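You operate a simulated robot arm through the tools that you are given. There is no shell and no other tool. Be economical: measure what you need, move in short steps, check, and stop when the job is done.

You are at the controls of a simulated two-armed robot. One attempt, no reset.

Task
On the centre of the middle table, fold the blue cloth in half, so that its two short edges meet.

Only the result counts: the job must be done as asked and must still hold three seconds after the hand-in. Knocking over, shifting, dropping, spilling or breaking anything else fails it. Flat cloth is picked up by pressing the open fingertips on it (5 to 10 N) and closing them slowly along it; thin cloth reads only 2 to 8 mm in the jaws.

Robot
Two 7-joint arms with two-finger grippers on one trunk, on a base that drives. Base frame: it is fixed to the floor where the robot stands at the start and does not move with it; the origin is under the middle of the robot, x ahead of it, y to its left, z up; the surface under the hand at the start is at about z = 0.8. Units: m, rad, N and s.
The left shoulder is at the start at [0.025, 0.228, 1.103], the right one opposite. With the tool pointing down near the work surface each hand reaches from about 0.2 to 0.76 m from the robot's upright axis, wherever it stands, measured 20 degrees to its own side. Places, roughly: centre of the middle table [0.5, 0.1, 0.8]. Payload 2.2 kg a hand.
Tool frame (each hand has its own): the origin (TCP) lies between the finger pads and is the grasp point; the fingertips stand 0.019 m ahead of it; z points along the fingers, y is the line along which they close. The gripper opens to 0.116 m. The gripper's body begins 0.07 m behind the TCP.
Orientation is that of the tool frame in the base frame, as [roll, pitch, yaw] about the fixed x, y, z axes, in that order (R = Rz(yaw) Ry(pitch) Rx(roll)). With the fingers straight down and closing along the base's y, the tool's x points along the base's -x, its y along +y and its z along -z.

Tools
- The arms move only by the tool step_arm. It takes "left_commands", "right_commands" or both (then of equal length, played together; a hand with none holds still); each is a list of rows, each a list of 2 entries, a list of its own where there are three numbers: the shift along the base's x, y, z in m, then the turn, a rotation vector about the base's x, y, z in rad. In form: [[[tx, ty, tz], [wx, wy, wz]], ...]. A call has 1 to 10 rows; each row is the pose to reach, as a shift and turn from the pose commanded when the call began. "left_hand" and "right_hand" are, for a hand that has rows, the closure in counts, from 0 (fully open) to 255 (shut), set as the call begins (left out, the last holds). Rows are played at 5 a second. More than 0.05 m and 0.15 rad between two rows, or a gripper value outside its range, and nothing of the call is played. A pose out of reach is approached as far as the arm can. The call stops where the force on the tool passes 40 N (or 10 N more than at its start, if that is more) or the arm is blocked; 0.2 s more then pass. The fingers move at their own pace and stop on an object; they squeeze with about 41 N. The grip force told is the motor's: it shows also when the fingers shut on nothing. Time passes only in rows, and 0.2 s behind the last, so rows that repeat a pose let the fingers close. The reply holds the time, the measured pose of the TCP, the force on the tool along the base axes, the opening and the grip force, in the units named above and with some noise, with the torque about the TCP (base axes, N m) and any sound that the robot's microphone picked up.
- Cameras (640 x 400 px; columns grow to the right, rows downward): "scene" is now at [0.1309, 0.0308, 1.2699]; the picture's right is [0.18, -0.98, 0.01], its down [-0.60, -0.12, -0.79] and it looks along [0.78, 0.14, -0.62] (base axes); focal length 248 px, centre (320, 200). "left" rides on the left gripper at [0.069, 0.015, -0.097] in its tool frame; the picture's right is [-0.21, 0.98, 0.00], its down [-0.76, -0.17, -0.63] and it looks along [-0.62, -0.14, 0.78] (tool axes); focal length 251 px, centre (320, 200). "right" rides on the right gripper at [0.069, -0.015, -0.097] in its tool frame; the picture's right is [0.21, 0.98, 0.00], its down [-0.76, 0.17, -0.63] and it looks along [-0.62, 0.14, 0.77] (tool axes); focal length 251 px, centre (320, 200). There is no depth. A picture from a camera that has moved, and an enlarged one, comes with that camera's place and axes in the base frame and with its lens.
- snapshot(camera): a new picture of that camera. The clock stands still meanwhile.
- move_column(by): slides the trunk up (or, below 0, down) by that many m; the arms and the scene camera ride with it, the base frame stays. It gives what a move gives, with no picture.
- roll_base(legs): drives the robot by 1 to 6 legs, each [ahead, left, turn to the left] in m, m and rad, along the robot's own axes; the way and the turn of a leg run together, so that a leg with both is an arc; at most 1.5 m and 3.142 rad a leg. The arms and the cameras ride along, it lands a little off, and it stops where it bumps. It gives what a move gives.
- pan_tilt(pan, tilt): turns the head with the scene camera to pan (to the left, within 1.396 rad either way) and tilt (down, from -0.506 to 1.204), counted from straight ahead of the robot. It gives what a move gives.
- zoom(camera, box): a new picture of the part [left, top, right, bottom] of that camera's present view, enlarged. The clock stands still meanwhile.
- hand_in(): hands the job in; it is judged then, once.

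Work in short steps. Places have to be worked out from the pictures, the camera data and where the tool is seen: move nearer, look again, correct. Check each grasp and each placing, and mend what went wrong. You have 120 turns and 92 pictures in all, those below and enlarged ones among them. Open the grippers and draw the arms clear of the work before you hand the job in, unless the task says otherwise; then end with one line.

The tools are called by a JSON object that holds its "op" and its "data". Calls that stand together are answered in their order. step_arm: Moves the arms, as the interface text tells. Its arguments: {"type":"object","properties":{"left_commands":{"type":"array","items":{"type":"array"}},"left_hand":{"type":"number"},"right_commands":{"type":"array","items":{"type":"array"}},"right_hand":{"type":"number"}},"required":[]} The other tools are called the same way: move_column (by) slides the trunk up or down; roll_base (legs) drives the base; pan_tilt (pan, tilt) turns the head that bears the scene camera; snapshot (camera) takes a picture; zoom (camera, box) takes an enlarged picture of a part of a camera's view; hand_in () hands the job in.

At the start:

```text
time_s: 0.0
left_eef_pos: [0.5115, 0.4159, 0.9839]
left_orientation: [-3.137, 0.001, -3.14]
left_force: [-0.2, -0.6, -0.5]
left_ft_torque: [-0.05, -0.04, 0.03]
left_gripper_width: 0.1159
left_gripper_force: 0.1
right_eef_pos: [0.5406, -0.0726, 1.047]
right_orientation: [-3.135, -0.002, -3.141]
right_force: [-0.3, 0.1, -0.3]
right_ft_torque: [-0.01, -0.01, -0.01]
right_gripper_width: 0.1158
right_gripper_force: 0.0
trunk travel left (down, up): [-0.25, 0.24]
robot x, y, heading: [-0.0003, 0.0009, 0.004]
head pan, tilt: [0.183, 0.656]
```

scene: 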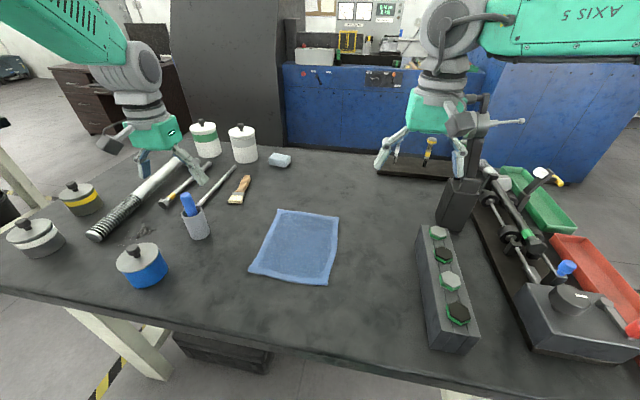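
right: 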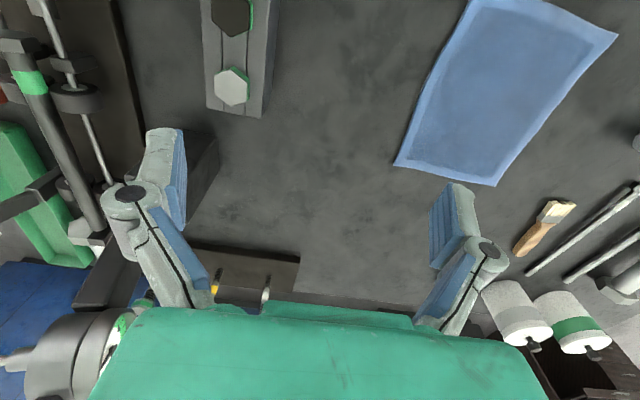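
left: 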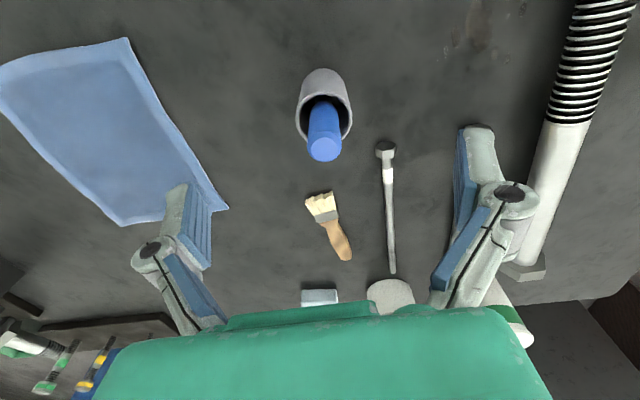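

I place the cloth roughly at x 0.44–0.66, y 0.07–0.24, with the short edges at near and far x. I'll look closer to refine the corners.

{"op": "zoom", "data": {"camera": "scene", "box": [220, 190, 380, 290]}}

```text
4.00 times, centred on (300, 240) of scene
camera zoom: at [0.1309, 0.0308, 1.2699], right [0.18, -0.98, 0.01], down [-0.6, -0.12, -0.79], along [0.78, 0.14, -0.62], focal length 994 px, centre (400, 40)
```

zoom: 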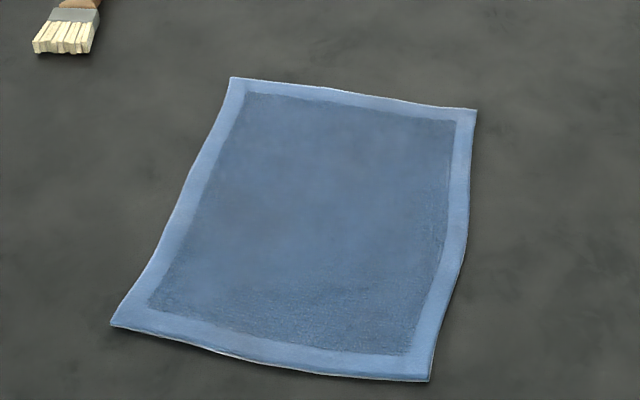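

The cloth spans x≈0.437–0.654 and y≈0.069–0.246 in both cameras. I'm moving both hands above the two far corners, with the grippers partly closed to about 28 mm.

{"op": "step_arm", "data": {"left_commands": [[[0.02, -0.027, 0], [0, 0, 0]], [[0.04, -0.054, 0], [0, 0, 0]], [[0.06, -0.081, -0.01], [0, 0, 0]], [[0.08, -0.108, -0.02], [0, 0, 0]], [[0.1, -0.135, -0.04], [0, 0, 0]], [[0.12, -0.162, -0.06], [0, 0, 0]], [[0.1345, -0.183, -0.074], [0, 0, 0]]], "right_commands": [[[0.015, 0.023, -0.02], [0, 0, 0]], [[0.03, 0.046, -0.04], [0, 0, 0]], [[0.045, 0.069, -0.06], [0, 0, 0]], [[0.06, 0.092, -0.08], [0, 0, 0]], [[0.075, 0.115, -0.1], [0, 0, 0]], [[0.09, 0.138, -0.12], [0, 0, 0]], [[0.1054, 0.1546, -0.137], [0, 0, 0]]], "left_hand": 193, "right_hand": 193}}

{"op": "snapshot", "data": {"camera": "scene"}}

{"op": "snapshot", "data": {"camera": "left"}}

{"op": "snapshot", "data": {"camera": "right"}}

```text
time_s: 1.6
left_eef_pos: [0.6445, 0.2347, 0.9108]
left_orientation: [-3.137, 0.002, -3.138]
left_force: [0.0, 0.2, 0.3]
left_ft_torque: [-0.08, -0.01, 0.0]
left_gripper_width: 0.0283
left_gripper_force: 0.1
right_eef_pos: [0.6359, 0.0751, 0.9144]
right_orientation: [-3.138, -0.001, -3.137]
right_force: [-0.6, 1.3, -0.4]
right_ft_torque: [-0.1, 0.01, 0.0]
right_gripper_width: 0.0281
right_gripper_force: 0.0
right hand out of reach, approached as far as the arm can: row 7
trunk travel left (down, up): [-0.25, 0.24]
robot x, y, heading: [-0.0023, 0.0055, 0.002]
head pan, tilt: [0.183, 0.656]
```

```text
87 pictures are left
camera scene: at [0.1332, 0.0359, 1.2696], right [0.18, -0.98, 0.01], down [-0.61, -0.12, -0.79], along [0.77, 0.14, -0.62], focal length 248 px, centre (320, 200)
```

scene: 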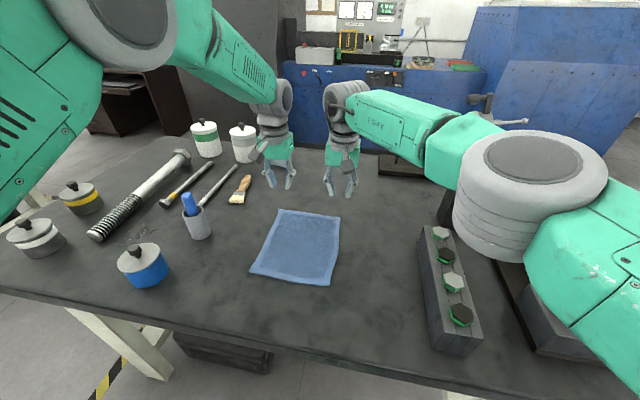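

```text
86 pictures are left
camera left: at [0.5745, 0.2486, 1.0084], right [0.21, 0.98, 0.0], down [0.76, -0.16, 0.63], along [0.62, -0.14, -0.77], focal length 251 px, centre (320, 200)
```

left: 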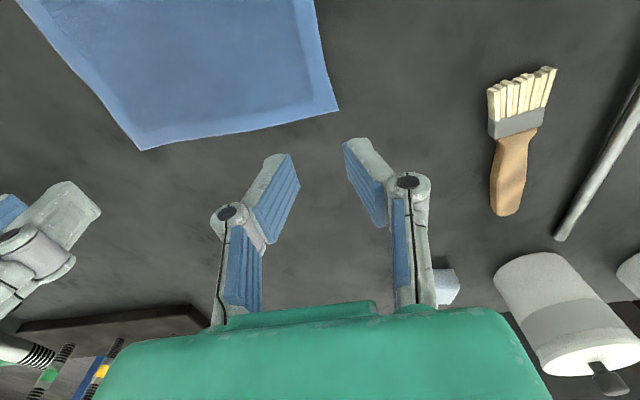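

```text
85 pictures are left
camera right: at [0.5659, 0.0607, 1.0106], right [-0.22, 0.98, 0.0], down [0.76, 0.17, 0.63], along [0.62, 0.14, -0.78], focal length 251 px, centre (320, 200)
```

right: 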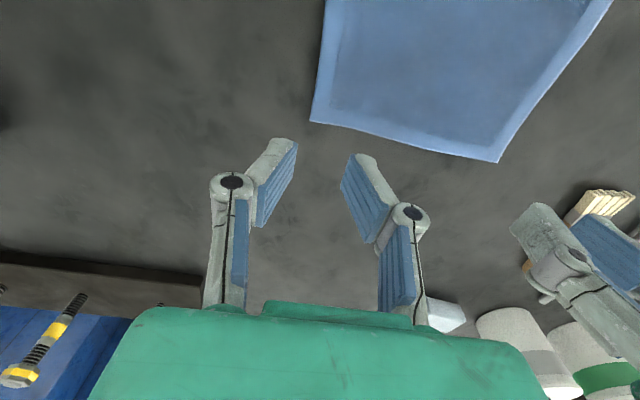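

The right arm is at its reach limit. I'll raise the hands and shift the base 0.12 m left so both arms reach the cloth.

{"op": "step_arm", "data": {"left_commands": [[[-0.02, 0, 0.04], [0, 0, 0]], [[-0.04, 0, 0.08], [0, 0, 0]]], "right_commands": [[[-0.02, -0.01, 0.04], [0, 0, 0]], [[-0.04, -0.02, 0.08], [0, 0, 0]]]}}

{"op": "roll_base", "data": {"legs": [[0, 0.13, 0]]}}

```text
time_s: 2.2
left_eef_pos: [0.6009, 0.2265, 0.995]
left_orientation: [3.139, 0.004, -3.142]
left_force: [-0.8, 0.1, -0.5]
left_ft_torque: [-0.01, -0.03, 0.01]
left_gripper_width: 0.0282
left_gripper_force: 0.1
right_eef_pos: [0.5866, 0.0442, 0.9943]
right_orientation: [3.137, 0.005, -3.14]
right_force: [-0.4, -0.2, -0.2]
right_ft_torque: [-0.09, -0.07, 0.03]
right_gripper_width: 0.0279
right_gripper_force: 0.0
trunk travel left (down, up): [-0.25, 0.24]
robot x, y, heading: [0.0034, 0.0006, -0.001]
head pan, tilt: [0.183, 0.656]
```

```text
time_s: 3.5
left_eef_pos: [0.6048, 0.3123, 0.9994]
left_orientation: [3.102, 0.003, 3.136]
left_force: [0.6, -2.3, -0.7]
left_ft_torque: [0.15, -0.03, -0.04]
left_gripper_width: 0.0282
left_gripper_force: 0.1
right_eef_pos: [0.5943, 0.1292, 0.9932]
right_orientation: [3.106, 0.0, 3.139]
right_force: [-0.1, -1.3, -0.2]
right_ft_torque: [0.14, 0.09, -0.02]
right_gripper_width: 0.0283
right_gripper_force: 0.1
trunk travel left (down, up): [-0.25, 0.24]
robot x, y, heading: [-0.002, 0.1185, -0.001]
head pan, tilt: [0.183, 0.656]
```

Letting things settle before reading the poses.

{"op": "step_arm", "data": {"left_commands": [[[0, 0, 0], [0, 0, 0]], [[0, 0, 0], [0, 0, 0]]], "right_commands": [[[0, 0, 0], [0, 0, 0]], [[0, 0, 0], [0, 0, 0]]]}}

```text
time_s: 4.1
left_eef_pos: [0.5996, 0.3349, 0.9973]
left_orientation: [3.128, 0.004, 3.136]
left_force: [0.4, -0.4, 0.5]
left_ft_torque: [0.07, 0.03, -0.03]
left_gripper_width: 0.0282
left_gripper_force: 0.1
right_eef_pos: [0.5914, 0.1521, 0.9974]
right_orientation: [3.13, 0.005, 3.138]
right_force: [0.5, -0.9, -0.9]
right_ft_torque: [0.03, 0.01, 0.02]
right_gripper_width: 0.028
right_gripper_force: 0.0
trunk travel left (down, up): [-0.25, 0.24]
robot x, y, heading: [-0.0005, 0.1204, -0.001]
head pan, tilt: [0.183, 0.656]
```

Moving above the far corners again, to z≈0.87.

{"op": "step_arm", "data": {"left_commands": [[[0.012, -0.035, -0.02], [0, 0, 0]], [[0.024, -0.07, -0.05], [0, 0, 0]], [[0.046, -0.1, -0.09], [0, 0, 0]], [[0.046, -0.103, -0.127], [0, 0, 0]], [[0.046, -0.103, -0.127], [0, 0, 0]]], "right_commands": [[[0.015, -0.025, -0.02], [0, 0, 0]], [[0.03, -0.05, -0.05], [0, 0, 0]], [[0.052, -0.066, -0.09], [0, 0, 0]], [[0.054, -0.069, -0.127], [0, 0, 0]], [[0.054, -0.069, -0.127], [0, 0, 0]]]}}

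{"op": "snapshot", "data": {"camera": "left"}}

{"op": "snapshot", "data": {"camera": "right"}}

{"op": "snapshot", "data": {"camera": "scene"}}

```text
refused: row 3 steps farther than a row can; nothing moved
```

```text
84 pictures are left
camera left: at [0.5301, 0.3489, 1.0946], right [0.22, 0.98, 0.01], down [0.75, -0.18, 0.63], along [0.62, -0.13, -0.77], focal length 251 px, centre (320, 200)
```

left: 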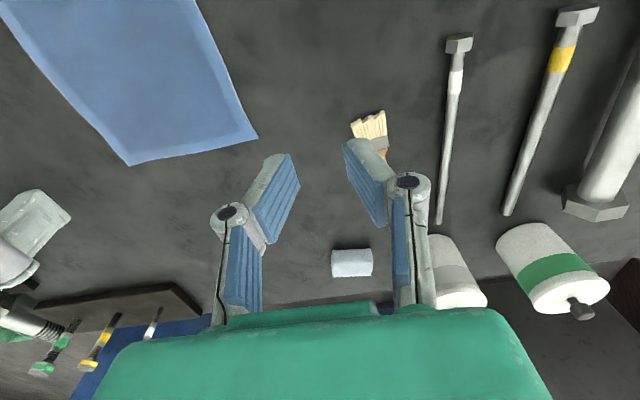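

```text
83 pictures are left
camera right: at [0.5208, 0.137, 1.092], right [-0.21, 0.98, 0.01], down [0.75, 0.16, 0.64], along [0.62, 0.14, -0.77], focal length 251 px, centre (320, 200)
```

right: 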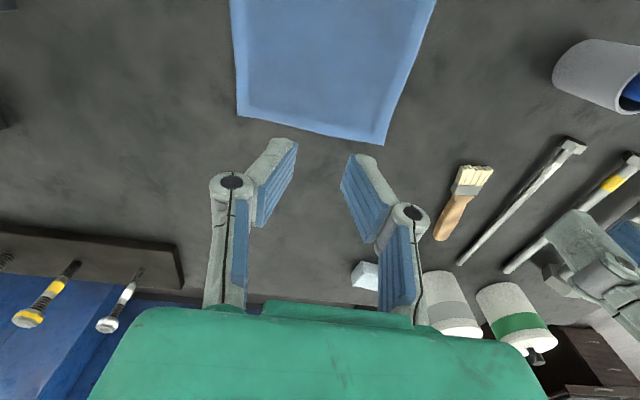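

```text
82 pictures are left
camera scene: at [0.1337, 0.1454, 1.2697], right [0.18, -0.98, 0.01], down [-0.61, -0.12, -0.79], along [0.77, 0.14, -0.62], focal length 248 px, centre (320, 200)
```

scene: 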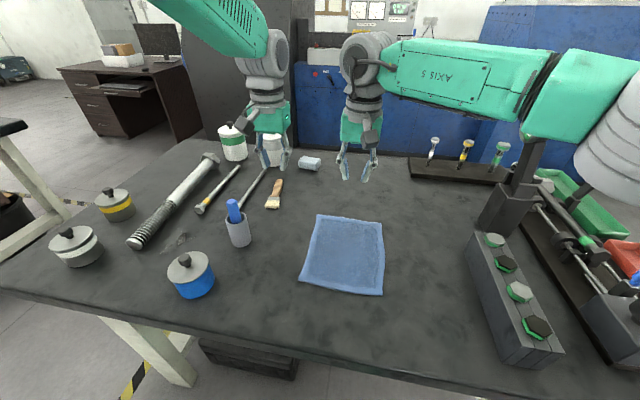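

Step was too big; repeating with finer rows.

{"op": "step_arm", "data": {"left_commands": [[[0.01, -0.03, -0.02], [0, 0, 0]], [[0.02, -0.06, -0.04], [0, 0, 0]], [[0.032, -0.085, -0.07], [0, 0, 0]], [[0.046, -0.1, -0.1], [0, 0, 0]], [[0.046, -0.103, -0.127], [0, 0, 0]], [[0.046, -0.103, -0.127], [0, 0, 0]]], "right_commands": [[[0.01, -0.02, -0.02], [0, 0, 0]], [[0.025, -0.04, -0.04], [0, 0, 0]], [[0.04, -0.06, -0.07], [0, 0, 0]], [[0.054, -0.069, -0.1], [0, 0, 0]], [[0.054, -0.069, -0.127], [0, 0, 0]], [[0.054, -0.069, -0.127], [0, 0, 0]]]}}

{"op": "snapshot", "data": {"camera": "left"}}

{"op": "snapshot", "data": {"camera": "right"}}

```text
time_s: 5.5
left_eef_pos: [0.6446, 0.2655, 0.8655]
left_orientation: [-3.131, 0.006, -3.141]
left_force: [-0.6, 0.9, 0.6]
left_ft_torque: [-0.1, 0.0, -0.02]
left_gripper_width: 0.0282
left_gripper_force: 0.1
right_eef_pos: [0.6399, 0.1165, 0.8709]
right_orientation: [-3.131, 0.006, 3.141]
right_force: [-0.8, 1.0, -0.1]
right_ft_torque: [-0.14, -0.03, 0.0]
right_gripper_width: 0.0281
right_gripper_force: 0.0
trunk travel left (down, up): [-0.25, 0.24]
robot x, y, heading: [-0.0012, 0.1265, 0.001]
head pan, tilt: [0.183, 0.656]
```

```text
81 pictures are left
camera left: at [0.5738, 0.2814, 0.9633], right [0.21, 0.98, -0.01], down [0.75, -0.16, 0.64], along [0.62, -0.14, -0.77], focal length 251 px, centre (320, 200)
```

left: 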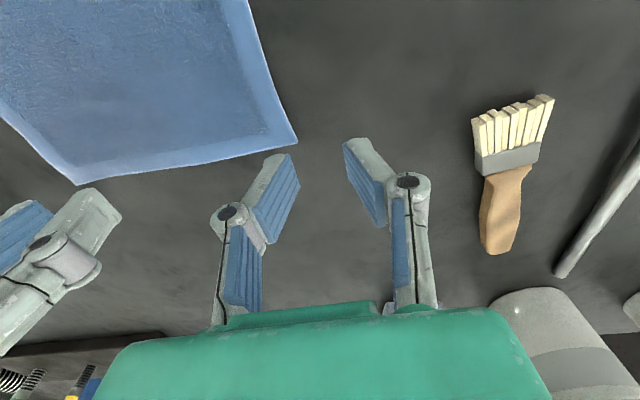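

```text
80 pictures are left
camera right: at [0.5706, 0.1028, 0.9671], right [-0.22, 0.98, -0.01], down [0.75, 0.17, 0.64], along [0.62, 0.13, -0.77], focal length 251 px, centre (320, 200)
```

right: 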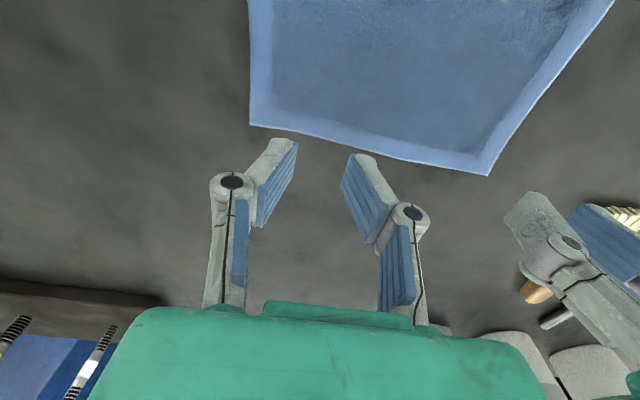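

The hands lag about 3.5 cm in y because the base shifted. Correcting toward y=0.229 and 0.085 and going down to z≈0.835.

{"op": "step_arm", "data": {"left_commands": [[[0, -0.018, -0.01], [0, 0, 0]], [[0, -0.036, -0.02], [0, 0, 0]], [[0, -0.036, -0.03], [0, 0, 0]], [[0, -0.036, -0.03], [0, 0, 0]]], "right_commands": [[[0, -0.016, -0.01], [0, 0, 0]], [[0.003, -0.032, -0.02], [0, 0, 0]], [[0.003, -0.032, -0.035], [0, 0, 0]], [[0.003, -0.032, -0.035], [0, 0, 0]]]}}

{"op": "snapshot", "data": {"camera": "left"}}

{"op": "snapshot", "data": {"camera": "right"}}

```text
time_s: 6.5
left_eef_pos: [0.646, 0.2144, 0.8391]
left_orientation: [-3.139, 0.006, 3.137]
left_force: [0.0, -0.1, 0.4]
left_ft_torque: [-0.04, 0.03, 0.02]
left_gripper_width: 0.0285
left_gripper_force: 0.0
right_eef_pos: [0.6466, 0.0681, 0.8357]
right_orientation: [-3.141, 0.008, 3.14]
right_force: [0.6, 2.2, 0.2]
right_ft_torque: [-0.05, -0.04, 0.02]
right_gripper_width: 0.0281
right_gripper_force: 0.0
trunk travel left (down, up): [-0.25, 0.24]
robot x, y, heading: [-0.001, 0.1249, 0.003]
head pan, tilt: [0.183, 0.656]
```

```text
79 pictures are left
camera left: at [0.5758, 0.2297, 0.9369], right [0.22, 0.98, 0.0], down [0.75, -0.17, 0.64], along [0.62, -0.14, -0.77], focal length 251 px, centre (320, 200)
```

left: 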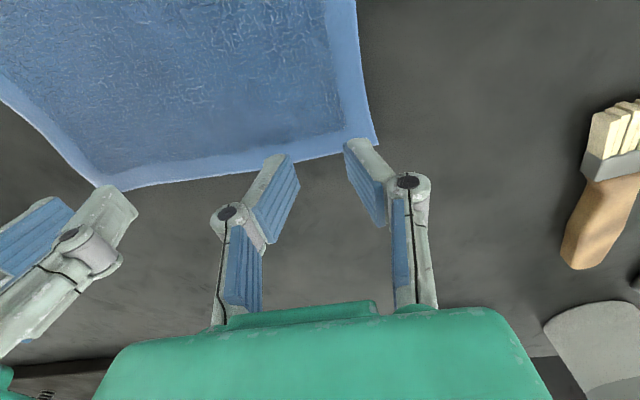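

```text
78 pictures are left
camera right: at [0.5761, 0.0546, 0.9316], right [-0.21, 0.98, 0.0], down [0.75, 0.17, 0.64], along [0.62, 0.13, -0.77], focal length 251 px, centre (320, 200)
```

right: 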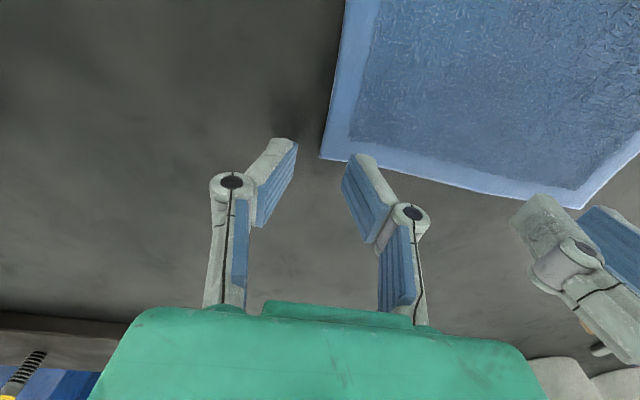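

Tips are nearly over the corners. Fine correction (left +0.014 y, right +0.018 y, both 4 mm inward) and a slow descent toward contact.

{"op": "step_arm", "data": {"left_commands": [[[-0.002, 0.007, 0], [0, 0, 0]], [[-0.004, 0.014, -0.004], [0, 0, 0]], [[-0.004, 0.014, -0.008], [0, 0, 0]], [[-0.004, 0.014, -0.012], [0, 0, 0]], [[-0.004, 0.014, -0.012], [0, 0, 0]]], "right_commands": [[[-0.002, 0.009, 0], [0, 0, 0]], [[-0.004, 0.018, -0.003], [0, 0, 0]], [[-0.004, 0.018, -0.006], [0, 0, 0]], [[-0.004, 0.018, -0.009], [0, 0, 0]], [[-0.004, 0.018, -0.009], [0, 0, 0]]]}}

```text
time_s: 7.7
left_eef_pos: [0.6402, 0.2049, 0.8278]
left_orientation: [3.123, 0.007, 3.133]
left_force: [0.5, -0.8, -1.0]
left_ft_torque: [0.06, -0.04, -0.05]
left_gripper_width: 0.0279
left_gripper_force: 0.0
right_eef_pos: [0.6427, 0.0649, 0.8262]
right_orientation: [3.125, 0.006, 3.136]
right_force: [0.9, -1.7, -0.5]
right_ft_torque: [0.06, 0.04, 0.04]
right_gripper_width: 0.028
right_gripper_force: 0.0
trunk travel left (down, up): [-0.25, 0.24]
robot x, y, heading: [0.0048, 0.1196, 0.001]
head pan, tilt: [0.183, 0.656]
```

The trunk is evidently still swaying sideways after the drive. Waiting for it to settle.

{"op": "step_arm", "data": {"left_commands": [[[0, 0, 0], [0, 0, 0]], [[0, 0, 0], [0, 0, 0]], [[0, 0, 0], [0, 0, 0]], [[0, 0, 0], [0, 0, 0]], [[0, 0, 0], [0, 0, 0]], [[0, 0, 0], [0, 0, 0]], [[0, 0, 0], [0, 0, 0]], [[0, 0, 0], [0, 0, 0]], [[0, 0, 0], [0, 0, 0]], [[0, 0, 0], [0, 0, 0]]]}}

{"op": "step_arm", "data": {"left_commands": [[[0, 0, 0], [0, 0, 0]], [[0, 0, 0], [0, 0, 0]], [[0, 0, 0], [0, 0, 0]]]}}

{"op": "step_arm", "data": {"left_commands": [[[0, 0, 0], [0, 0, 0]], [[0, 0, 0], [0, 0, 0]], [[0, 0, 0], [0, 0, 0]]]}}

```text
time_s: 9.9
left_eef_pos: [0.6407, 0.2143, 0.828]
left_orientation: [3.132, 0.007, 3.138]
left_force: [-0.1, 0.0, 0.0]
left_ft_torque: [0.04, 0.02, 0.0]
left_gripper_width: 0.0281
left_gripper_force: 0.1
right_eef_pos: [0.6437, 0.0732, 0.8253]
right_orientation: [3.135, 0.006, 3.138]
right_force: [0.7, 0.0, -0.3]
right_ft_torque: [0.01, 0.0, -0.01]
right_gripper_width: 0.0283
right_gripper_force: 0.0
trunk travel left (down, up): [-0.25, 0.24]
robot x, y, heading: [0.0002, 0.1232, -0.003]
head pan, tilt: [0.183, 0.656]
```

```text
time_s: 10.7
left_eef_pos: [0.642, 0.2171, 0.8269]
left_orientation: [3.135, 0.007, 3.135]
left_force: [0.4, -0.1, -0.7]
left_ft_torque: [-0.01, 0.03, 0.0]
left_gripper_width: 0.0283
left_gripper_force: 0.2
right_eef_pos: [0.6431, 0.0759, 0.8253]
right_orientation: [3.134, 0.005, 3.137]
right_force: [-0.1, -0.8, -0.2]
right_ft_torque: [0.01, 0.03, -0.02]
right_gripper_width: 0.0282
right_gripper_force: 0.1
trunk travel left (down, up): [-0.25, 0.24]
robot x, y, heading: [0.0015, 0.1209, 0.0]
head pan, tilt: [0.183, 0.656]
```

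```text
time_s: 11.5
left_eef_pos: [0.6411, 0.2201, 0.8279]
left_orientation: [3.136, 0.007, 3.139]
left_force: [-0.8, 0.1, -0.5]
left_ft_torque: [-0.03, 0.04, -0.02]
left_gripper_width: 0.028
left_gripper_force: 0.0
right_eef_pos: [0.6425, 0.0786, 0.8254]
right_orientation: [3.137, 0.005, 3.138]
right_force: [-0.4, 0.3, -1.2]
right_ft_torque: [0.0, -0.02, 0.02]
right_gripper_width: 0.0283
right_gripper_force: 0.1
trunk travel left (down, up): [-0.25, 0.24]
robot x, y, heading: [0.0002, 0.1254, 0.001]
head pan, tilt: [0.183, 0.656]
```

Still creeping back slowly; wait a bit more.

{"op": "step_arm", "data": {"left_commands": [[[0, 0, 0], [0, 0, 0]], [[0, 0, 0], [0, 0, 0]], [[0, 0, 0], [0, 0, 0]], [[0, 0, 0], [0, 0, 0]], [[0, 0, 0], [0, 0, 0]], [[0, 0, 0], [0, 0, 0]], [[0, 0, 0], [0, 0, 0]], [[0, 0, 0], [0, 0, 0]], [[0, 0, 0], [0, 0, 0]], [[0, 0, 0], [0, 0, 0]]]}}

{"op": "step_arm", "data": {"left_commands": [[[0, 0, 0], [0, 0, 0]], [[0, 0, 0], [0, 0, 0]], [[0, 0, 0], [0, 0, 0]], [[0, 0, 0], [0, 0, 0]], [[0, 0, 0], [0, 0, 0]], [[0, 0, 0], [0, 0, 0]], [[0, 0, 0], [0, 0, 0]], [[0, 0, 0], [0, 0, 0]], [[0, 0, 0], [0, 0, 0]], [[0, 0, 0], [0, 0, 0]]]}}

```text
time_s: 13.7
left_eef_pos: [0.6397, 0.2185, 0.8267]
left_orientation: [3.135, 0.007, 3.136]
left_force: [-0.4, -0.5, -0.6]
left_ft_torque: [0.01, 0.03, 0.02]
left_gripper_width: 0.0284
left_gripper_force: 0.0
right_eef_pos: [0.6424, 0.0769, 0.8264]
right_orientation: [3.135, 0.004, 3.137]
right_force: [-0.1, 0.2, 0.0]
right_ft_torque: [-0.01, 0.01, -0.03]
right_gripper_width: 0.0282
right_gripper_force: 0.1
trunk travel left (down, up): [-0.25, 0.24]
robot x, y, heading: [-0.0003, 0.1214, 0.004]
head pan, tilt: [0.183, 0.656]
```

```text
time_s: 15.9
left_eef_pos: [0.6414, 0.2179, 0.8272]
left_orientation: [3.136, 0.006, 3.136]
left_force: [0.8, 0.4, -0.3]
left_ft_torque: [0.05, -0.02, -0.04]
left_gripper_width: 0.0283
left_gripper_force: 0.0
right_eef_pos: [0.6432, 0.0775, 0.8261]
right_orientation: [3.134, 0.009, 3.138]
right_force: [-0.5, 0.1, -0.2]
right_ft_torque: [0.01, 0.0, -0.03]
right_gripper_width: 0.0281
right_gripper_force: 0.1
trunk travel left (down, up): [-0.25, 0.24]
robot x, y, heading: [0.001, 0.12, 0.002]
head pan, tilt: [0.183, 0.656]
```

Settled at y 0.218 / 0.0775. Nudging y by +8/+9 mm and lowering slowly to touch.

{"op": "step_arm", "data": {"left_commands": [[[0, 0.002, 0], [0, 0, 0]], [[0, 0.004, 0], [0, 0, 0]], [[0, 0.006, 0], [0, 0, 0]], [[0, 0.008, -0.002], [0, 0, 0]], [[0, 0.008, -0.004], [0, 0, 0]], [[0, 0.008, -0.006], [0, 0, 0]], [[0, 0.008, -0.007], [0, 0, 0]], [[0, 0.008, -0.007], [0, 0, 0]]], "right_commands": [[[0, 0.002, 0], [0, 0, 0]], [[0, 0.004, 0], [0, 0, 0]], [[0, 0.007, 0], [0, 0, 0]], [[0, 0.009, -0.002], [0, 0, 0]], [[0, 0.009, -0.004], [0, 0, 0]], [[0, 0.009, -0.005], [0, 0, 0]], [[0, 0.009, -0.006], [0, 0, 0]], [[0, 0.009, -0.006], [0, 0, 0]]]}}

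{"op": "snapshot", "data": {"camera": "left"}}

{"op": "snapshot", "data": {"camera": "right"}}

```text
time_s: 17.7
left_eef_pos: [0.6416, 0.2254, 0.8236]
left_orientation: [3.136, 0.01, 3.136]
left_force: [0.3, 0.2, 10.1]
left_ft_torque: [-0.13, 0.02, 0.02]
left_gripper_width: 0.0278
left_gripper_force: 0.0
right_eef_pos: [0.6409, 0.086, 0.82]
right_orientation: [3.135, 0.008, 3.138]
right_force: [-0.4, -1.0, 7.4]
right_ft_torque: [0.02, 0.01, 0.06]
right_gripper_width: 0.0256
right_gripper_force: 0.1
trunk travel left (down, up): [-0.25, 0.24]
robot x, y, heading: [-0.001, 0.1216, -0.005]
head pan, tilt: [0.183, 0.656]
```

```text
77 pictures are left
camera left: at [0.5706, 0.2403, 0.9198], right [0.22, 0.98, 0.01], down [0.75, -0.17, 0.64], along [0.63, -0.13, -0.77], focal length 251 px, centre (320, 200)
```

left: 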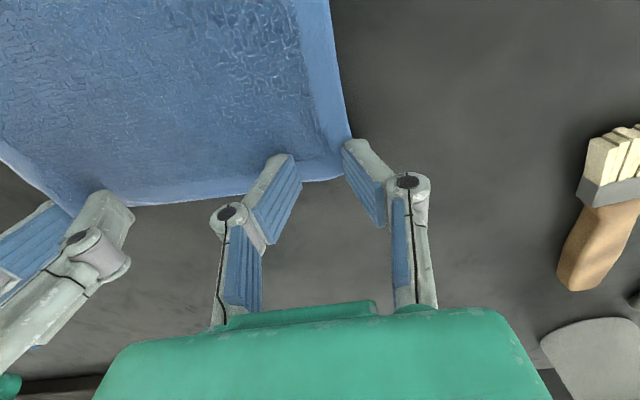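

```text
76 pictures are left
camera right: at [0.5709, 0.0715, 0.9162], right [-0.21, 0.98, 0.0], down [0.75, 0.16, 0.64], along [0.62, 0.14, -0.77], focal length 251 px, centre (320, 200)
```

right: 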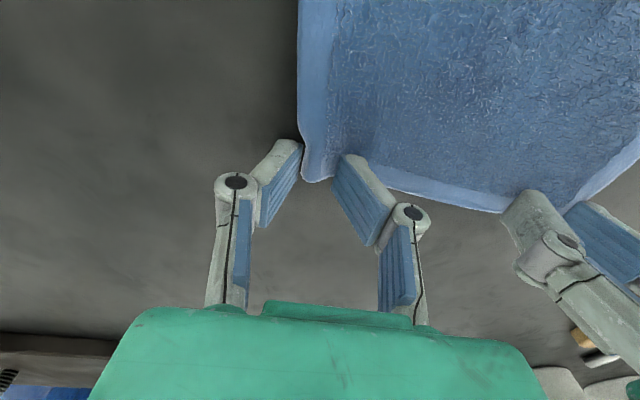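

Contact made, but the right outer finger is just off the cloth's side edge. I'll lift 4 mm, shift the hands slightly inward (and 4 mm in from the far edge), and press again.

{"op": "step_arm", "data": {"left_commands": [[[0, 0, 0.006], [0, 0, 0]], [[-0.002, -0.002, 0.006], [0, 0, 0]], [[-0.004, -0.003, 0.006], [0, 0, 0]], [[-0.004, -0.003, 0.006], [0, 0, 0]], [[-0.004, -0.003, 0.002], [0, 0, 0]], [[-0.004, -0.003, 0.0], [0, 0, 0]], [[-0.004, -0.003, 0], [0, 0, 0]], [[-0.004, -0.003, 0], [0, 0, 0]]], "right_commands": [[[0, 0, 0.006], [0, 0, 0]], [[-0.002, 0.003, 0.006], [0, 0, 0]], [[-0.004, 0.006, 0.006], [0, 0, 0]], [[-0.004, 0.006, 0.006], [0, 0, 0]], [[-0.004, 0.006, 0.002], [0, 0, 0]], [[-0.004, 0.006, 0], [0, 0, 0]], [[-0.004, 0.006, 0], [0, 0, 0]], [[-0.004, 0.006, 0], [0, 0, 0]]]}}

{"op": "snapshot", "data": {"camera": "left"}}

{"op": "snapshot", "data": {"camera": "right"}}

```text
time_s: 19.5
left_eef_pos: [0.6367, 0.2247, 0.8211]
left_orientation: [3.134, 0.008, 3.136]
left_force: [0.3, -0.5, 8.0]
left_ft_torque: [0.02, 0.01, -0.01]
left_gripper_width: 0.0249
left_gripper_force: 3.5
right_eef_pos: [0.6379, 0.091, 0.821]
right_orientation: [3.136, 0.006, 3.137]
right_force: [0.4, -0.8, 3.4]
right_ft_torque: [0.15, 0.04, -0.01]
right_gripper_width: 0.0273
right_gripper_force: 5.3
trunk travel left (down, up): [-0.25, 0.24]
robot x, y, heading: [-0.0004, 0.1202, -0.006]
head pan, tilt: [0.183, 0.656]
```

```text
75 pictures are left
camera left: at [0.566, 0.2381, 0.9189], right [0.22, 0.98, 0.01], down [0.75, -0.17, 0.64], along [0.62, -0.13, -0.77], focal length 251 px, centre (320, 200)
```

left: 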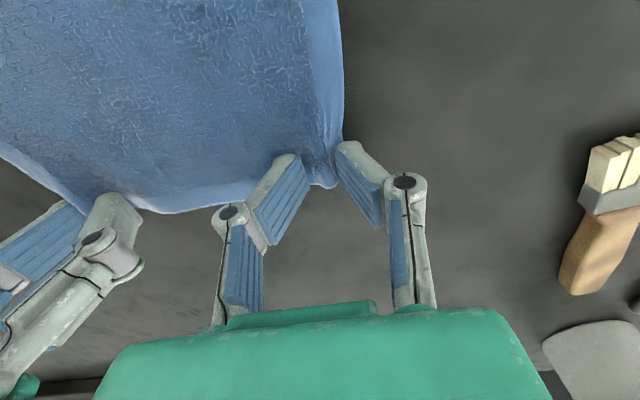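

```text
74 pictures are left
camera right: at [0.5676, 0.076, 0.9156], right [-0.21, 0.98, 0.0], down [0.75, 0.16, 0.64], along [0.62, 0.14, -0.77], focal length 251 px, centre (320, 200)
```

right: 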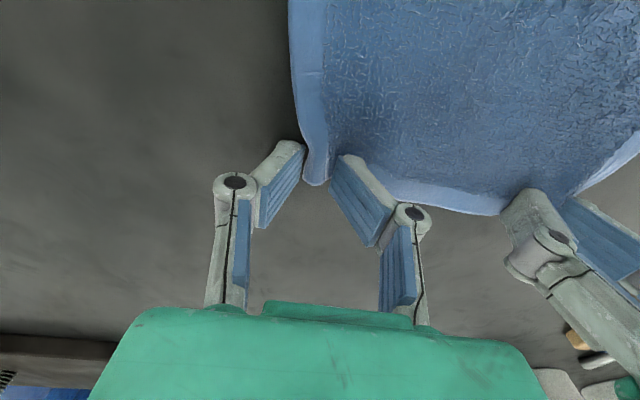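

The corners sit between the jaws with light contact. Closing slowly, keeping the pressure.

{"op": "step_arm", "data": {"left_commands": [[[0, 0, 0], [0, 0, 0]], [[0, 0, 0], [0, 0, 0]]], "right_commands": [[[0, 0, -0.002], [0, 0, 0]], [[0, 0, -0.002], [0, 0, 0]]], "left_hand": 206, "right_hand": 206}}

{"op": "step_arm", "data": {"left_commands": [[[0, 0, 0], [0, 0, 0]], [[0, 0, 0], [0, 0, 0]]], "right_commands": [[[0, 0, 0], [0, 0, 0]], [[0, 0, 0], [0, 0, 0]]], "left_hand": 218, "right_hand": 218}}

{"op": "step_arm", "data": {"left_commands": [[[0, 0, 0], [0, 0, 0]], [[0, 0, 0], [0, 0, 0]]], "right_commands": [[[0, 0, 0], [0, 0, 0]], [[0, 0, 0], [0, 0, 0]]], "left_hand": 230, "right_hand": 230}}

{"op": "snapshot", "data": {"camera": "left"}}

{"op": "snapshot", "data": {"camera": "right"}}

```text
time_s: 20.1
left_eef_pos: [0.6365, 0.2236, 0.8221]
left_orientation: [3.135, 0.009, 3.136]
left_force: [-0.3, 0.5, 6.2]
left_ft_torque: [-0.02, -0.01, -0.01]
left_gripper_width: 0.0248
left_gripper_force: 0.0
right_eef_pos: [0.6373, 0.0902, 0.8183]
right_orientation: [3.137, 0.008, 3.139]
right_force: [-0.3, -1.2, 4.1]
right_ft_torque: [0.18, -0.04, -0.01]
right_gripper_width: 0.0252
right_gripper_force: 4.6
trunk travel left (down, up): [-0.25, 0.24]
robot x, y, heading: [0.0001, 0.1247, 0.002]
head pan, tilt: [0.183, 0.656]
```

```text
time_s: 20.7
left_eef_pos: [0.6357, 0.2229, 0.8219]
left_orientation: [3.134, 0.01, 3.137]
left_force: [-2.1, 0.1, 7.8]
left_ft_torque: [0.02, 0.05, -0.05]
left_gripper_width: 0.0179
left_gripper_force: 0.1
right_eef_pos: [0.6379, 0.0903, 0.8169]
right_orientation: [3.136, 0.008, 3.136]
right_force: [2.4, 0.8, 13.4]
right_ft_torque: [-0.08, 0.03, 0.01]
right_gripper_width: 0.0198
right_gripper_force: 0.1
trunk travel left (down, up): [-0.25, 0.24]
robot x, y, heading: [-0.0023, 0.1212, -0.001]
head pan, tilt: [0.183, 0.656]
```

```text
time_s: 21.3
left_eef_pos: [0.6365, 0.2238, 0.8224]
left_orientation: [3.134, 0.009, 3.136]
left_force: [-0.9, -1.2, 7.5]
left_ft_torque: [-0.05, 0.0, 0.02]
left_gripper_width: 0.0114
left_gripper_force: 0.1
right_eef_pos: [0.6371, 0.0891, 0.8191]
right_orientation: [3.137, 0.011, 3.139]
right_force: [0.4, -7.4, 27.5]
right_ft_torque: [-0.21, 0.14, 0.13]
right_gripper_width: 0.0135
right_gripper_force: 9.8
trunk travel left (down, up): [-0.25, 0.24]
robot x, y, heading: [0.0011, 0.1182, 0.003]
head pan, tilt: [0.183, 0.656]
```

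```text
73 pictures are left
camera left: at [0.5653, 0.2373, 0.9194], right [0.22, 0.98, 0.01], down [0.75, -0.17, 0.64], along [0.62, -0.13, -0.77], focal length 251 px, centre (320, 200)
```

left: 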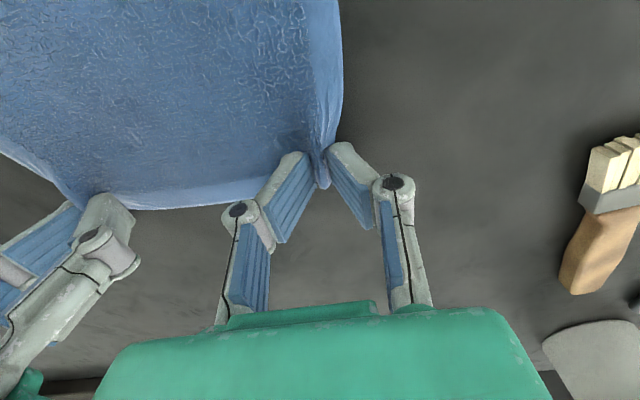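

```text
72 pictures are left
camera right: at [0.5669, 0.0753, 0.9143], right [-0.21, 0.98, 0.0], down [0.75, 0.16, 0.64], along [0.63, 0.14, -0.77], focal length 251 px, centre (320, 200)
```

right: 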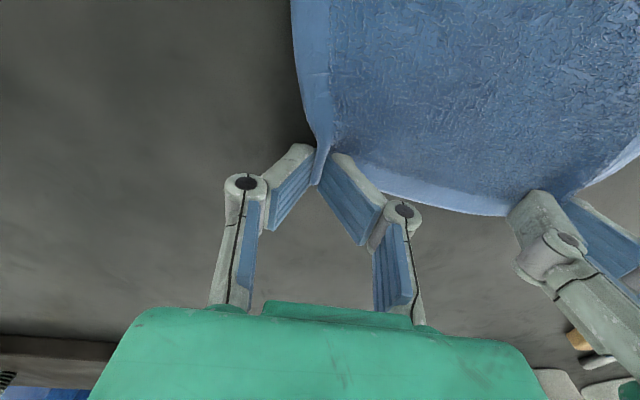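

The cloth corners are bunching between the pads. Easing the right hand up 1.5 mm (27 N) and finishing the closing.

{"op": "step_arm", "data": {"left_commands": [[[0, 0, 0], [0, 0, 0]], [[0, 0, 0], [0, 0, 0]]], "right_commands": [[[0, 0, 0.0015], [0, 0, 0]], [[0, 0, 0.0015], [0, 0, 0]]], "left_hand": 242, "right_hand": 240}}

{"op": "step_arm", "data": {"left_commands": [[[0, 0, 0], [0, 0, 0]], [[0, 0, 0], [0, 0, 0]], [[0, 0, 0], [0, 0, 0]]], "right_commands": [[[0, 0, 0], [0, 0, 0]], [[0, 0, 0], [0, 0, 0]], [[0, 0, 0], [0, 0, 0]]], "left_hand": 255, "right_hand": 255}}

{"op": "snapshot", "data": {"camera": "left"}}

{"op": "snapshot", "data": {"camera": "right"}}

```text
time_s: 21.9
left_eef_pos: [0.6362, 0.2224, 0.8227]
left_orientation: [3.132, 0.01, 3.135]
left_force: [-0.7, 0.3, 7.9]
left_ft_torque: [-0.01, 0.02, -0.01]
left_gripper_width: 0.0074
left_gripper_force: 1.0
right_eef_pos: [0.6357, 0.0905, 0.819]
right_orientation: [3.134, 0.009, 3.137]
right_force: [2.1, -5.1, 21.2]
right_ft_torque: [0.0, 0.0, 0.03]
right_gripper_width: 0.0079
right_gripper_force: 34.3
trunk travel left (down, up): [-0.25, 0.24]
robot x, y, heading: [0.0004, 0.1203, 0.006]
head pan, tilt: [0.183, 0.656]
```

```text
time_s: 22.7
left_eef_pos: [0.6359, 0.2233, 0.8223]
left_orientation: [3.133, 0.009, 3.137]
left_force: [0.1, -0.8, 8.6]
left_ft_torque: [-0.06, 0.02, -0.01]
left_gripper_width: 0.0046
left_gripper_force: 33.2
right_eef_pos: [0.6361, 0.0907, 0.8176]
right_orientation: [3.134, 0.01, 3.139]
right_force: [1.2, -4.6, 19.4]
right_ft_torque: [0.03, 0.05, 0.0]
right_gripper_width: 0.0079
right_gripper_force: 34.1
trunk travel left (down, up): [-0.25, 0.24]
robot x, y, heading: [0.0019, 0.1234, 0.004]
head pan, tilt: [0.183, 0.656]
```

```text
71 pictures are left
camera left: at [0.5654, 0.237, 0.9194], right [0.22, 0.98, 0.01], down [0.75, -0.17, 0.64], along [0.62, -0.13, -0.77], focal length 251 px, centre (320, 200)
```

left: 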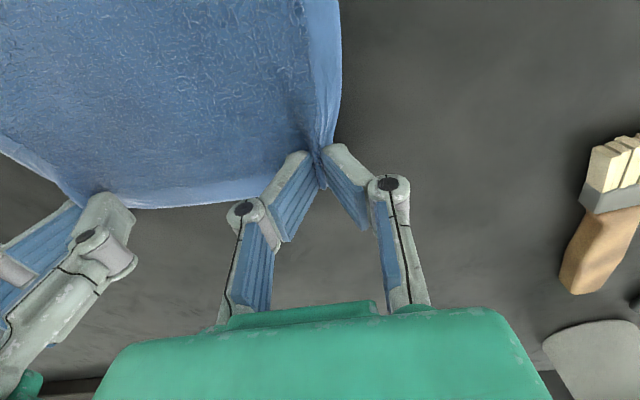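

```text
70 pictures are left
camera right: at [0.5667, 0.076, 0.9152], right [-0.21, 0.98, 0.01], down [0.75, 0.16, 0.64], along [0.62, 0.14, -0.77], focal length 251 px, centre (320, 200)
```

right: 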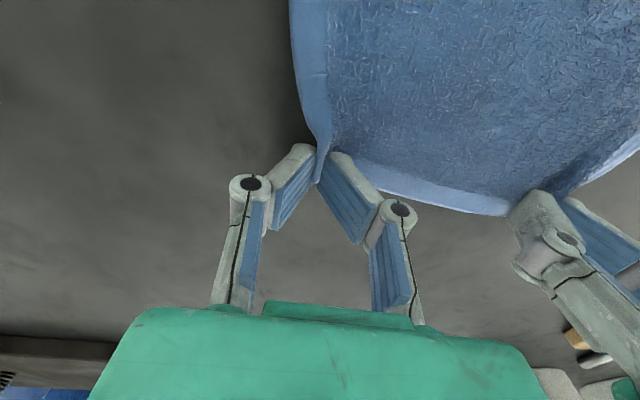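

Jaws read 4.6 and 7.9 mm with force, consistent with cloth. Lifting gently 5 cm to check both grips.

{"op": "step_arm", "data": {"left_commands": [[[0, 0, 0.01], [0, 0, 0]], [[-0.002, 0, 0.02], [0, 0, 0]], [[-0.005, 0, 0.03], [0, 0, 0]], [[-0.008, 0, 0.04], [0, 0, 0]], [[-0.012, 0, 0.05], [0, 0, 0]], [[-0.012, 0, 0.05], [0, 0, 0]]], "right_commands": [[[0, 0, 0.01], [0, 0, 0]], [[-0.002, 0, 0.022], [0, 0, 0]], [[-0.005, 0, 0.034], [0, 0, 0]], [[-0.008, 0, 0.044], [0, 0, 0]], [[-0.012, 0, 0.054], [0, 0, 0]], [[-0.012, 0, 0.054], [0, 0, 0]]]}}

{"op": "snapshot", "data": {"camera": "scene"}}

{"op": "snapshot", "data": {"camera": "left"}}

{"op": "snapshot", "data": {"camera": "right"}}

```text
time_s: 24.1
left_eef_pos: [0.628, 0.2224, 0.8684]
left_orientation: [3.134, 0.005, 3.137]
left_force: [-0.4, 0.2, -0.1]
left_ft_torque: [-0.04, 0.03, -0.02]
left_gripper_width: 0.0043
left_gripper_force: 32.8
right_eef_pos: [0.6258, 0.0922, 0.8717]
right_orientation: [3.135, 0.005, 3.138]
right_force: [0.1, 0.1, -1.0]
right_ft_torque: [0.0, 0.01, 0.01]
right_gripper_width: 0.0077
right_gripper_force: 34.3
trunk travel left (down, up): [-0.25, 0.24]
robot x, y, heading: [0.0005, 0.1224, 0.005]
head pan, tilt: [0.183, 0.656]
```

```text
69 pictures are left
camera scene: at [0.1331, 0.1382, 1.27], right [0.18, -0.98, 0.0], down [-0.61, -0.11, -0.79], along [0.78, 0.14, -0.62], focal length 248 px, centre (320, 200)
```

scene: 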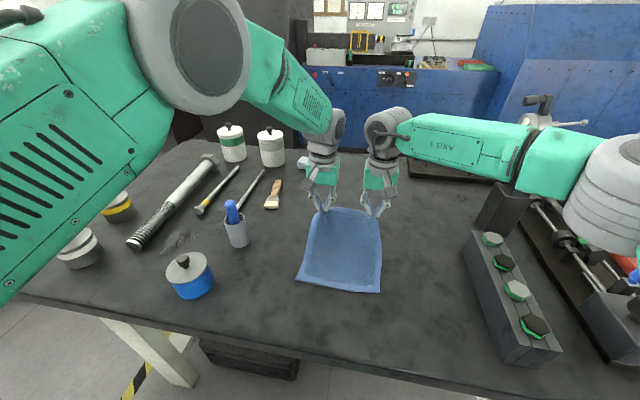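

```text
68 pictures are left
camera left: at [0.5568, 0.2375, 0.9664], right [0.22, 0.98, 0.01], down [0.75, -0.17, 0.64], along [0.62, -0.13, -0.77], focal length 251 px, centre (320, 200)
```

left: 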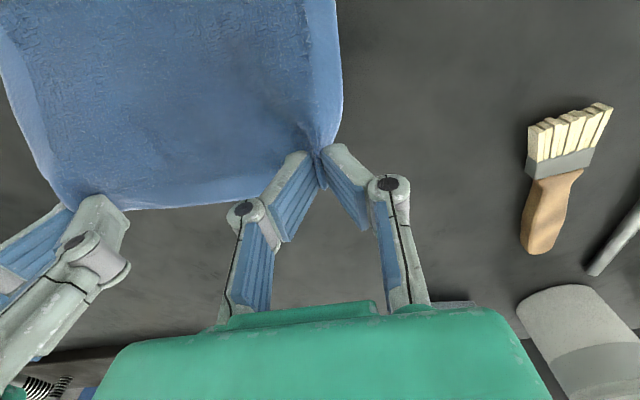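

```text
67 pictures are left
camera right: at [0.5562, 0.0772, 0.9674], right [-0.21, 0.98, 0.01], down [0.75, 0.16, 0.64], along [0.62, 0.14, -0.77], focal length 251 px, centre (320, 200)
```

right: 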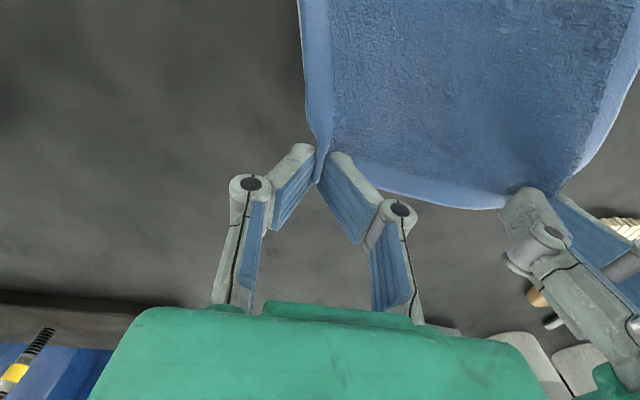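

Both corners hold well. Now the fold arc toward the near edge, gradually tilting the wrists back (fingers toward +x), first half.

{"op": "step_arm", "data": {"left_commands": [[[-0.015, 0, 0.014], [0, -0.05, 0]], [[-0.03, 0, 0.026], [0, -0.1, 0]], [[-0.045, 0, 0.036], [0, -0.15, 0]], [[-0.06, 0, 0.043], [0, -0.2, 0]], [[-0.075, 0, 0.047], [0, -0.25, 0]], [[-0.09, 0, 0.047], [0, -0.3, 0]], [[-0.105, 0, 0.045], [0, -0.35, 0]], [[-0.105, 0, 0.045], [0, -0.35, 0]]], "right_commands": [[[-0.015, 0, 0.012], [0, -0.05, 0]], [[-0.03, 0, 0.024], [0, -0.1, 0]], [[-0.045, 0, 0.034], [0, -0.15, 0]], [[-0.06, 0, 0.041], [0, -0.2, 0]], [[-0.075, 0, 0.044], [0, -0.25, 0]], [[-0.09, 0, 0.044], [0, -0.3, 0]], [[-0.105, 0, 0.042], [0, -0.35, 0]], [[-0.105, 0, 0.042], [0, -0.35, 0]]]}}

{"op": "snapshot", "data": {"camera": "scene"}}

{"op": "snapshot", "data": {"camera": "left"}}

```text
time_s: 25.9
left_eef_pos: [0.5284, 0.2315, 0.9237]
left_orientation: [-3.1, 0.354, -3.092]
left_force: [0.2, -4.0, 0.4]
left_ft_torque: [-0.09, 0.02, -0.03]
left_gripper_width: 0.0045
left_gripper_force: 33.2
right_eef_pos: [0.5205, 0.0918, 0.9141]
right_orientation: [3.134, 0.357, 3.136]
right_force: [0.2, 3.8, -0.1]
right_ft_torque: [0.13, 0.02, 0.0]
right_gripper_width: 0.0077
right_gripper_force: 34.0
trunk travel left (down, up): [-0.25, 0.24]
robot x, y, heading: [0.0007, 0.122, 0.0]
head pan, tilt: [0.183, 0.656]
```

```text
66 pictures are left
camera scene: at [0.132, 0.138, 1.2701], right [0.18, -0.98, 0.0], down [-0.6, -0.11, -0.79], along [0.78, 0.14, -0.61], focal length 248 px, centre (320, 200)
```

scene: 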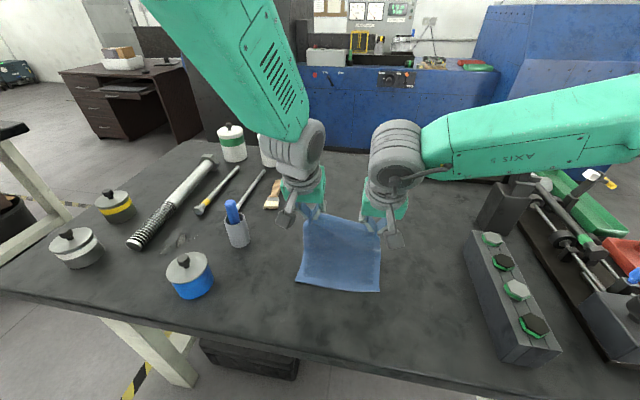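

```text
65 pictures are left
camera left: at [0.4274, 0.2458, 0.9909], right [0.17, 0.99, 0.04], down [0.49, -0.12, 0.86], along [0.85, -0.13, -0.5], focal length 251 px, centre (320, 200)
```

left: 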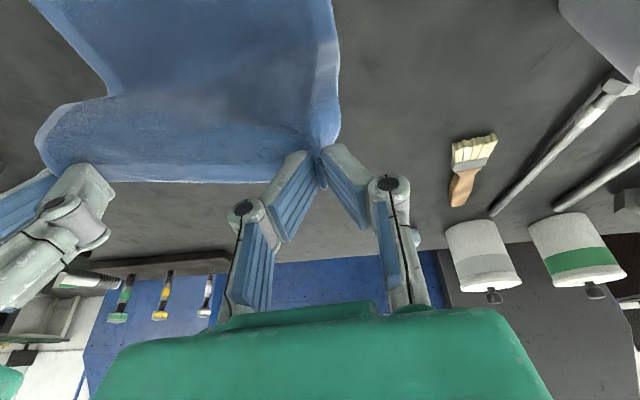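

Fold progressing symmetrically; near edge has stayed put. Continuing over and down toward x≈0.45, z≈0.85, tilt 0.6.

{"op": "step_arm", "data": {"left_commands": [[[-0.013, -0.002, -0.006], [0, -0.04, 0]], [[-0.026, -0.003, -0.015], [0, -0.08, 0]], [[-0.038, -0.004, -0.025], [0, -0.12, 0]], [[-0.05, -0.005, -0.036], [0, -0.16, 0]], [[-0.06, -0.006, -0.048], [0, -0.2, 0]], [[-0.07, -0.006, -0.06], [0, -0.23, 0]], [[-0.078, -0.006, -0.07], [0, -0.25, 0]], [[-0.078, -0.006, -0.07], [0, -0.25, 0]]], "right_commands": [[[-0.012, 0, -0.004], [0, -0.04, 0]], [[-0.024, 0, -0.011], [0, -0.08, 0]], [[-0.035, 0, -0.02], [0, -0.12, 0]], [[-0.046, 0, -0.03], [0, -0.16, 0]], [[-0.056, 0, -0.041], [0, -0.2, 0]], [[-0.064, 0, -0.053], [0, -0.23, 0]], [[-0.071, 0, -0.063], [0, -0.25, 0]], [[-0.071, 0, -0.063], [0, -0.25, 0]]]}}

{"op": "snapshot", "data": {"camera": "scene"}}

{"op": "snapshot", "data": {"camera": "left"}}

{"op": "snapshot", "data": {"camera": "right"}}

```text
time_s: 27.7
left_eef_pos: [0.4412, 0.2178, 0.8457]
left_orientation: [3.13, 0.608, 3.135]
left_force: [0.4, 0.9, -0.3]
left_ft_torque: [-0.02, 0.0, 0.04]
left_gripper_width: 0.0045
left_gripper_force: 33.3
left hand out of reach, approached as far as the arm can: row 3, 4
right_eef_pos: [0.4512, 0.0927, 0.8537]
right_orientation: [3.131, 0.607, 3.136]
right_force: [0.8, 0.4, 1.2]
right_ft_torque: [0.05, 0.04, 0.0]
right_gripper_width: 0.0073
right_gripper_force: 33.8
trunk travel left (down, up): [-0.25, 0.24]
robot x, y, heading: [0.0036, 0.1224, -0.004]
head pan, tilt: [0.183, 0.656]
```

```text
64 pictures are left
camera scene: at [0.1308, 0.1384, 1.2703], right [0.18, -0.98, 0.0], down [-0.6, -0.11, -0.79], along [0.78, 0.14, -0.61], focal length 248 px, centre (320, 200)
```

scene: 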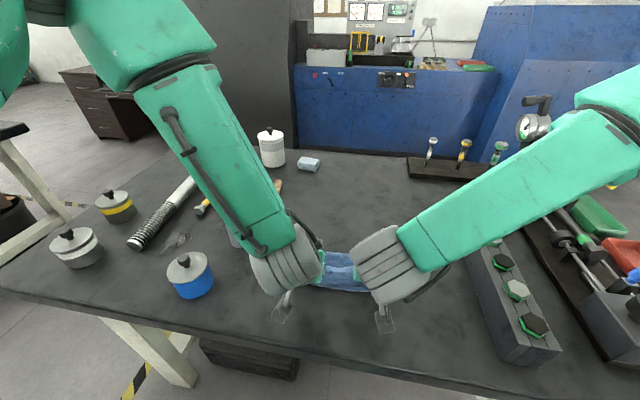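

```text
63 pictures are left
camera left: at [0.3288, 0.2325, 0.8873], right [0.18, 0.98, 0.13], down [0.26, -0.17, 0.95], along [0.95, -0.13, -0.28], focal length 251 px, centre (320, 200)
```

left: 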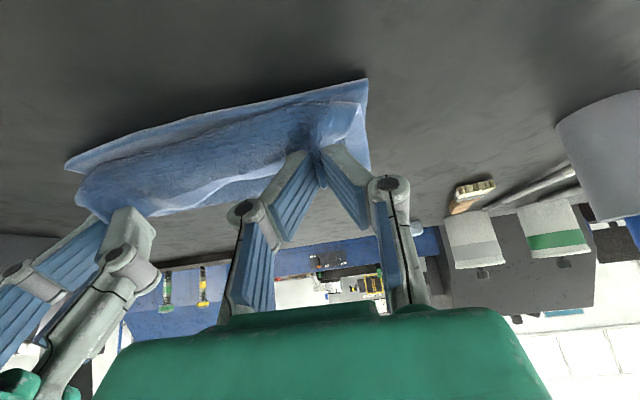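

```text
62 pictures are left
camera right: at [0.3393, 0.0785, 0.8923], right [-0.18, 0.98, -0.12], down [0.26, 0.16, 0.95], along [0.95, 0.14, -0.28], focal length 251 px, centre (320, 200)
```

right: 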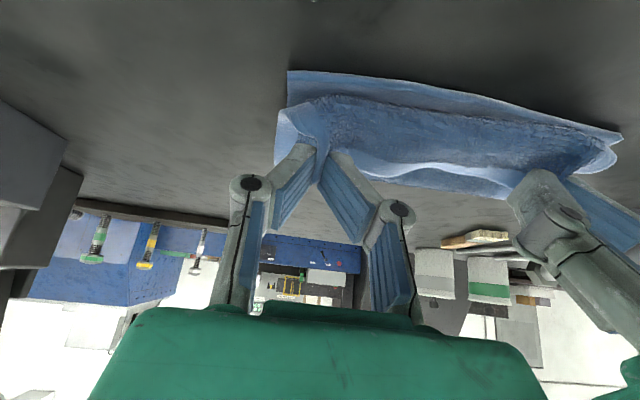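

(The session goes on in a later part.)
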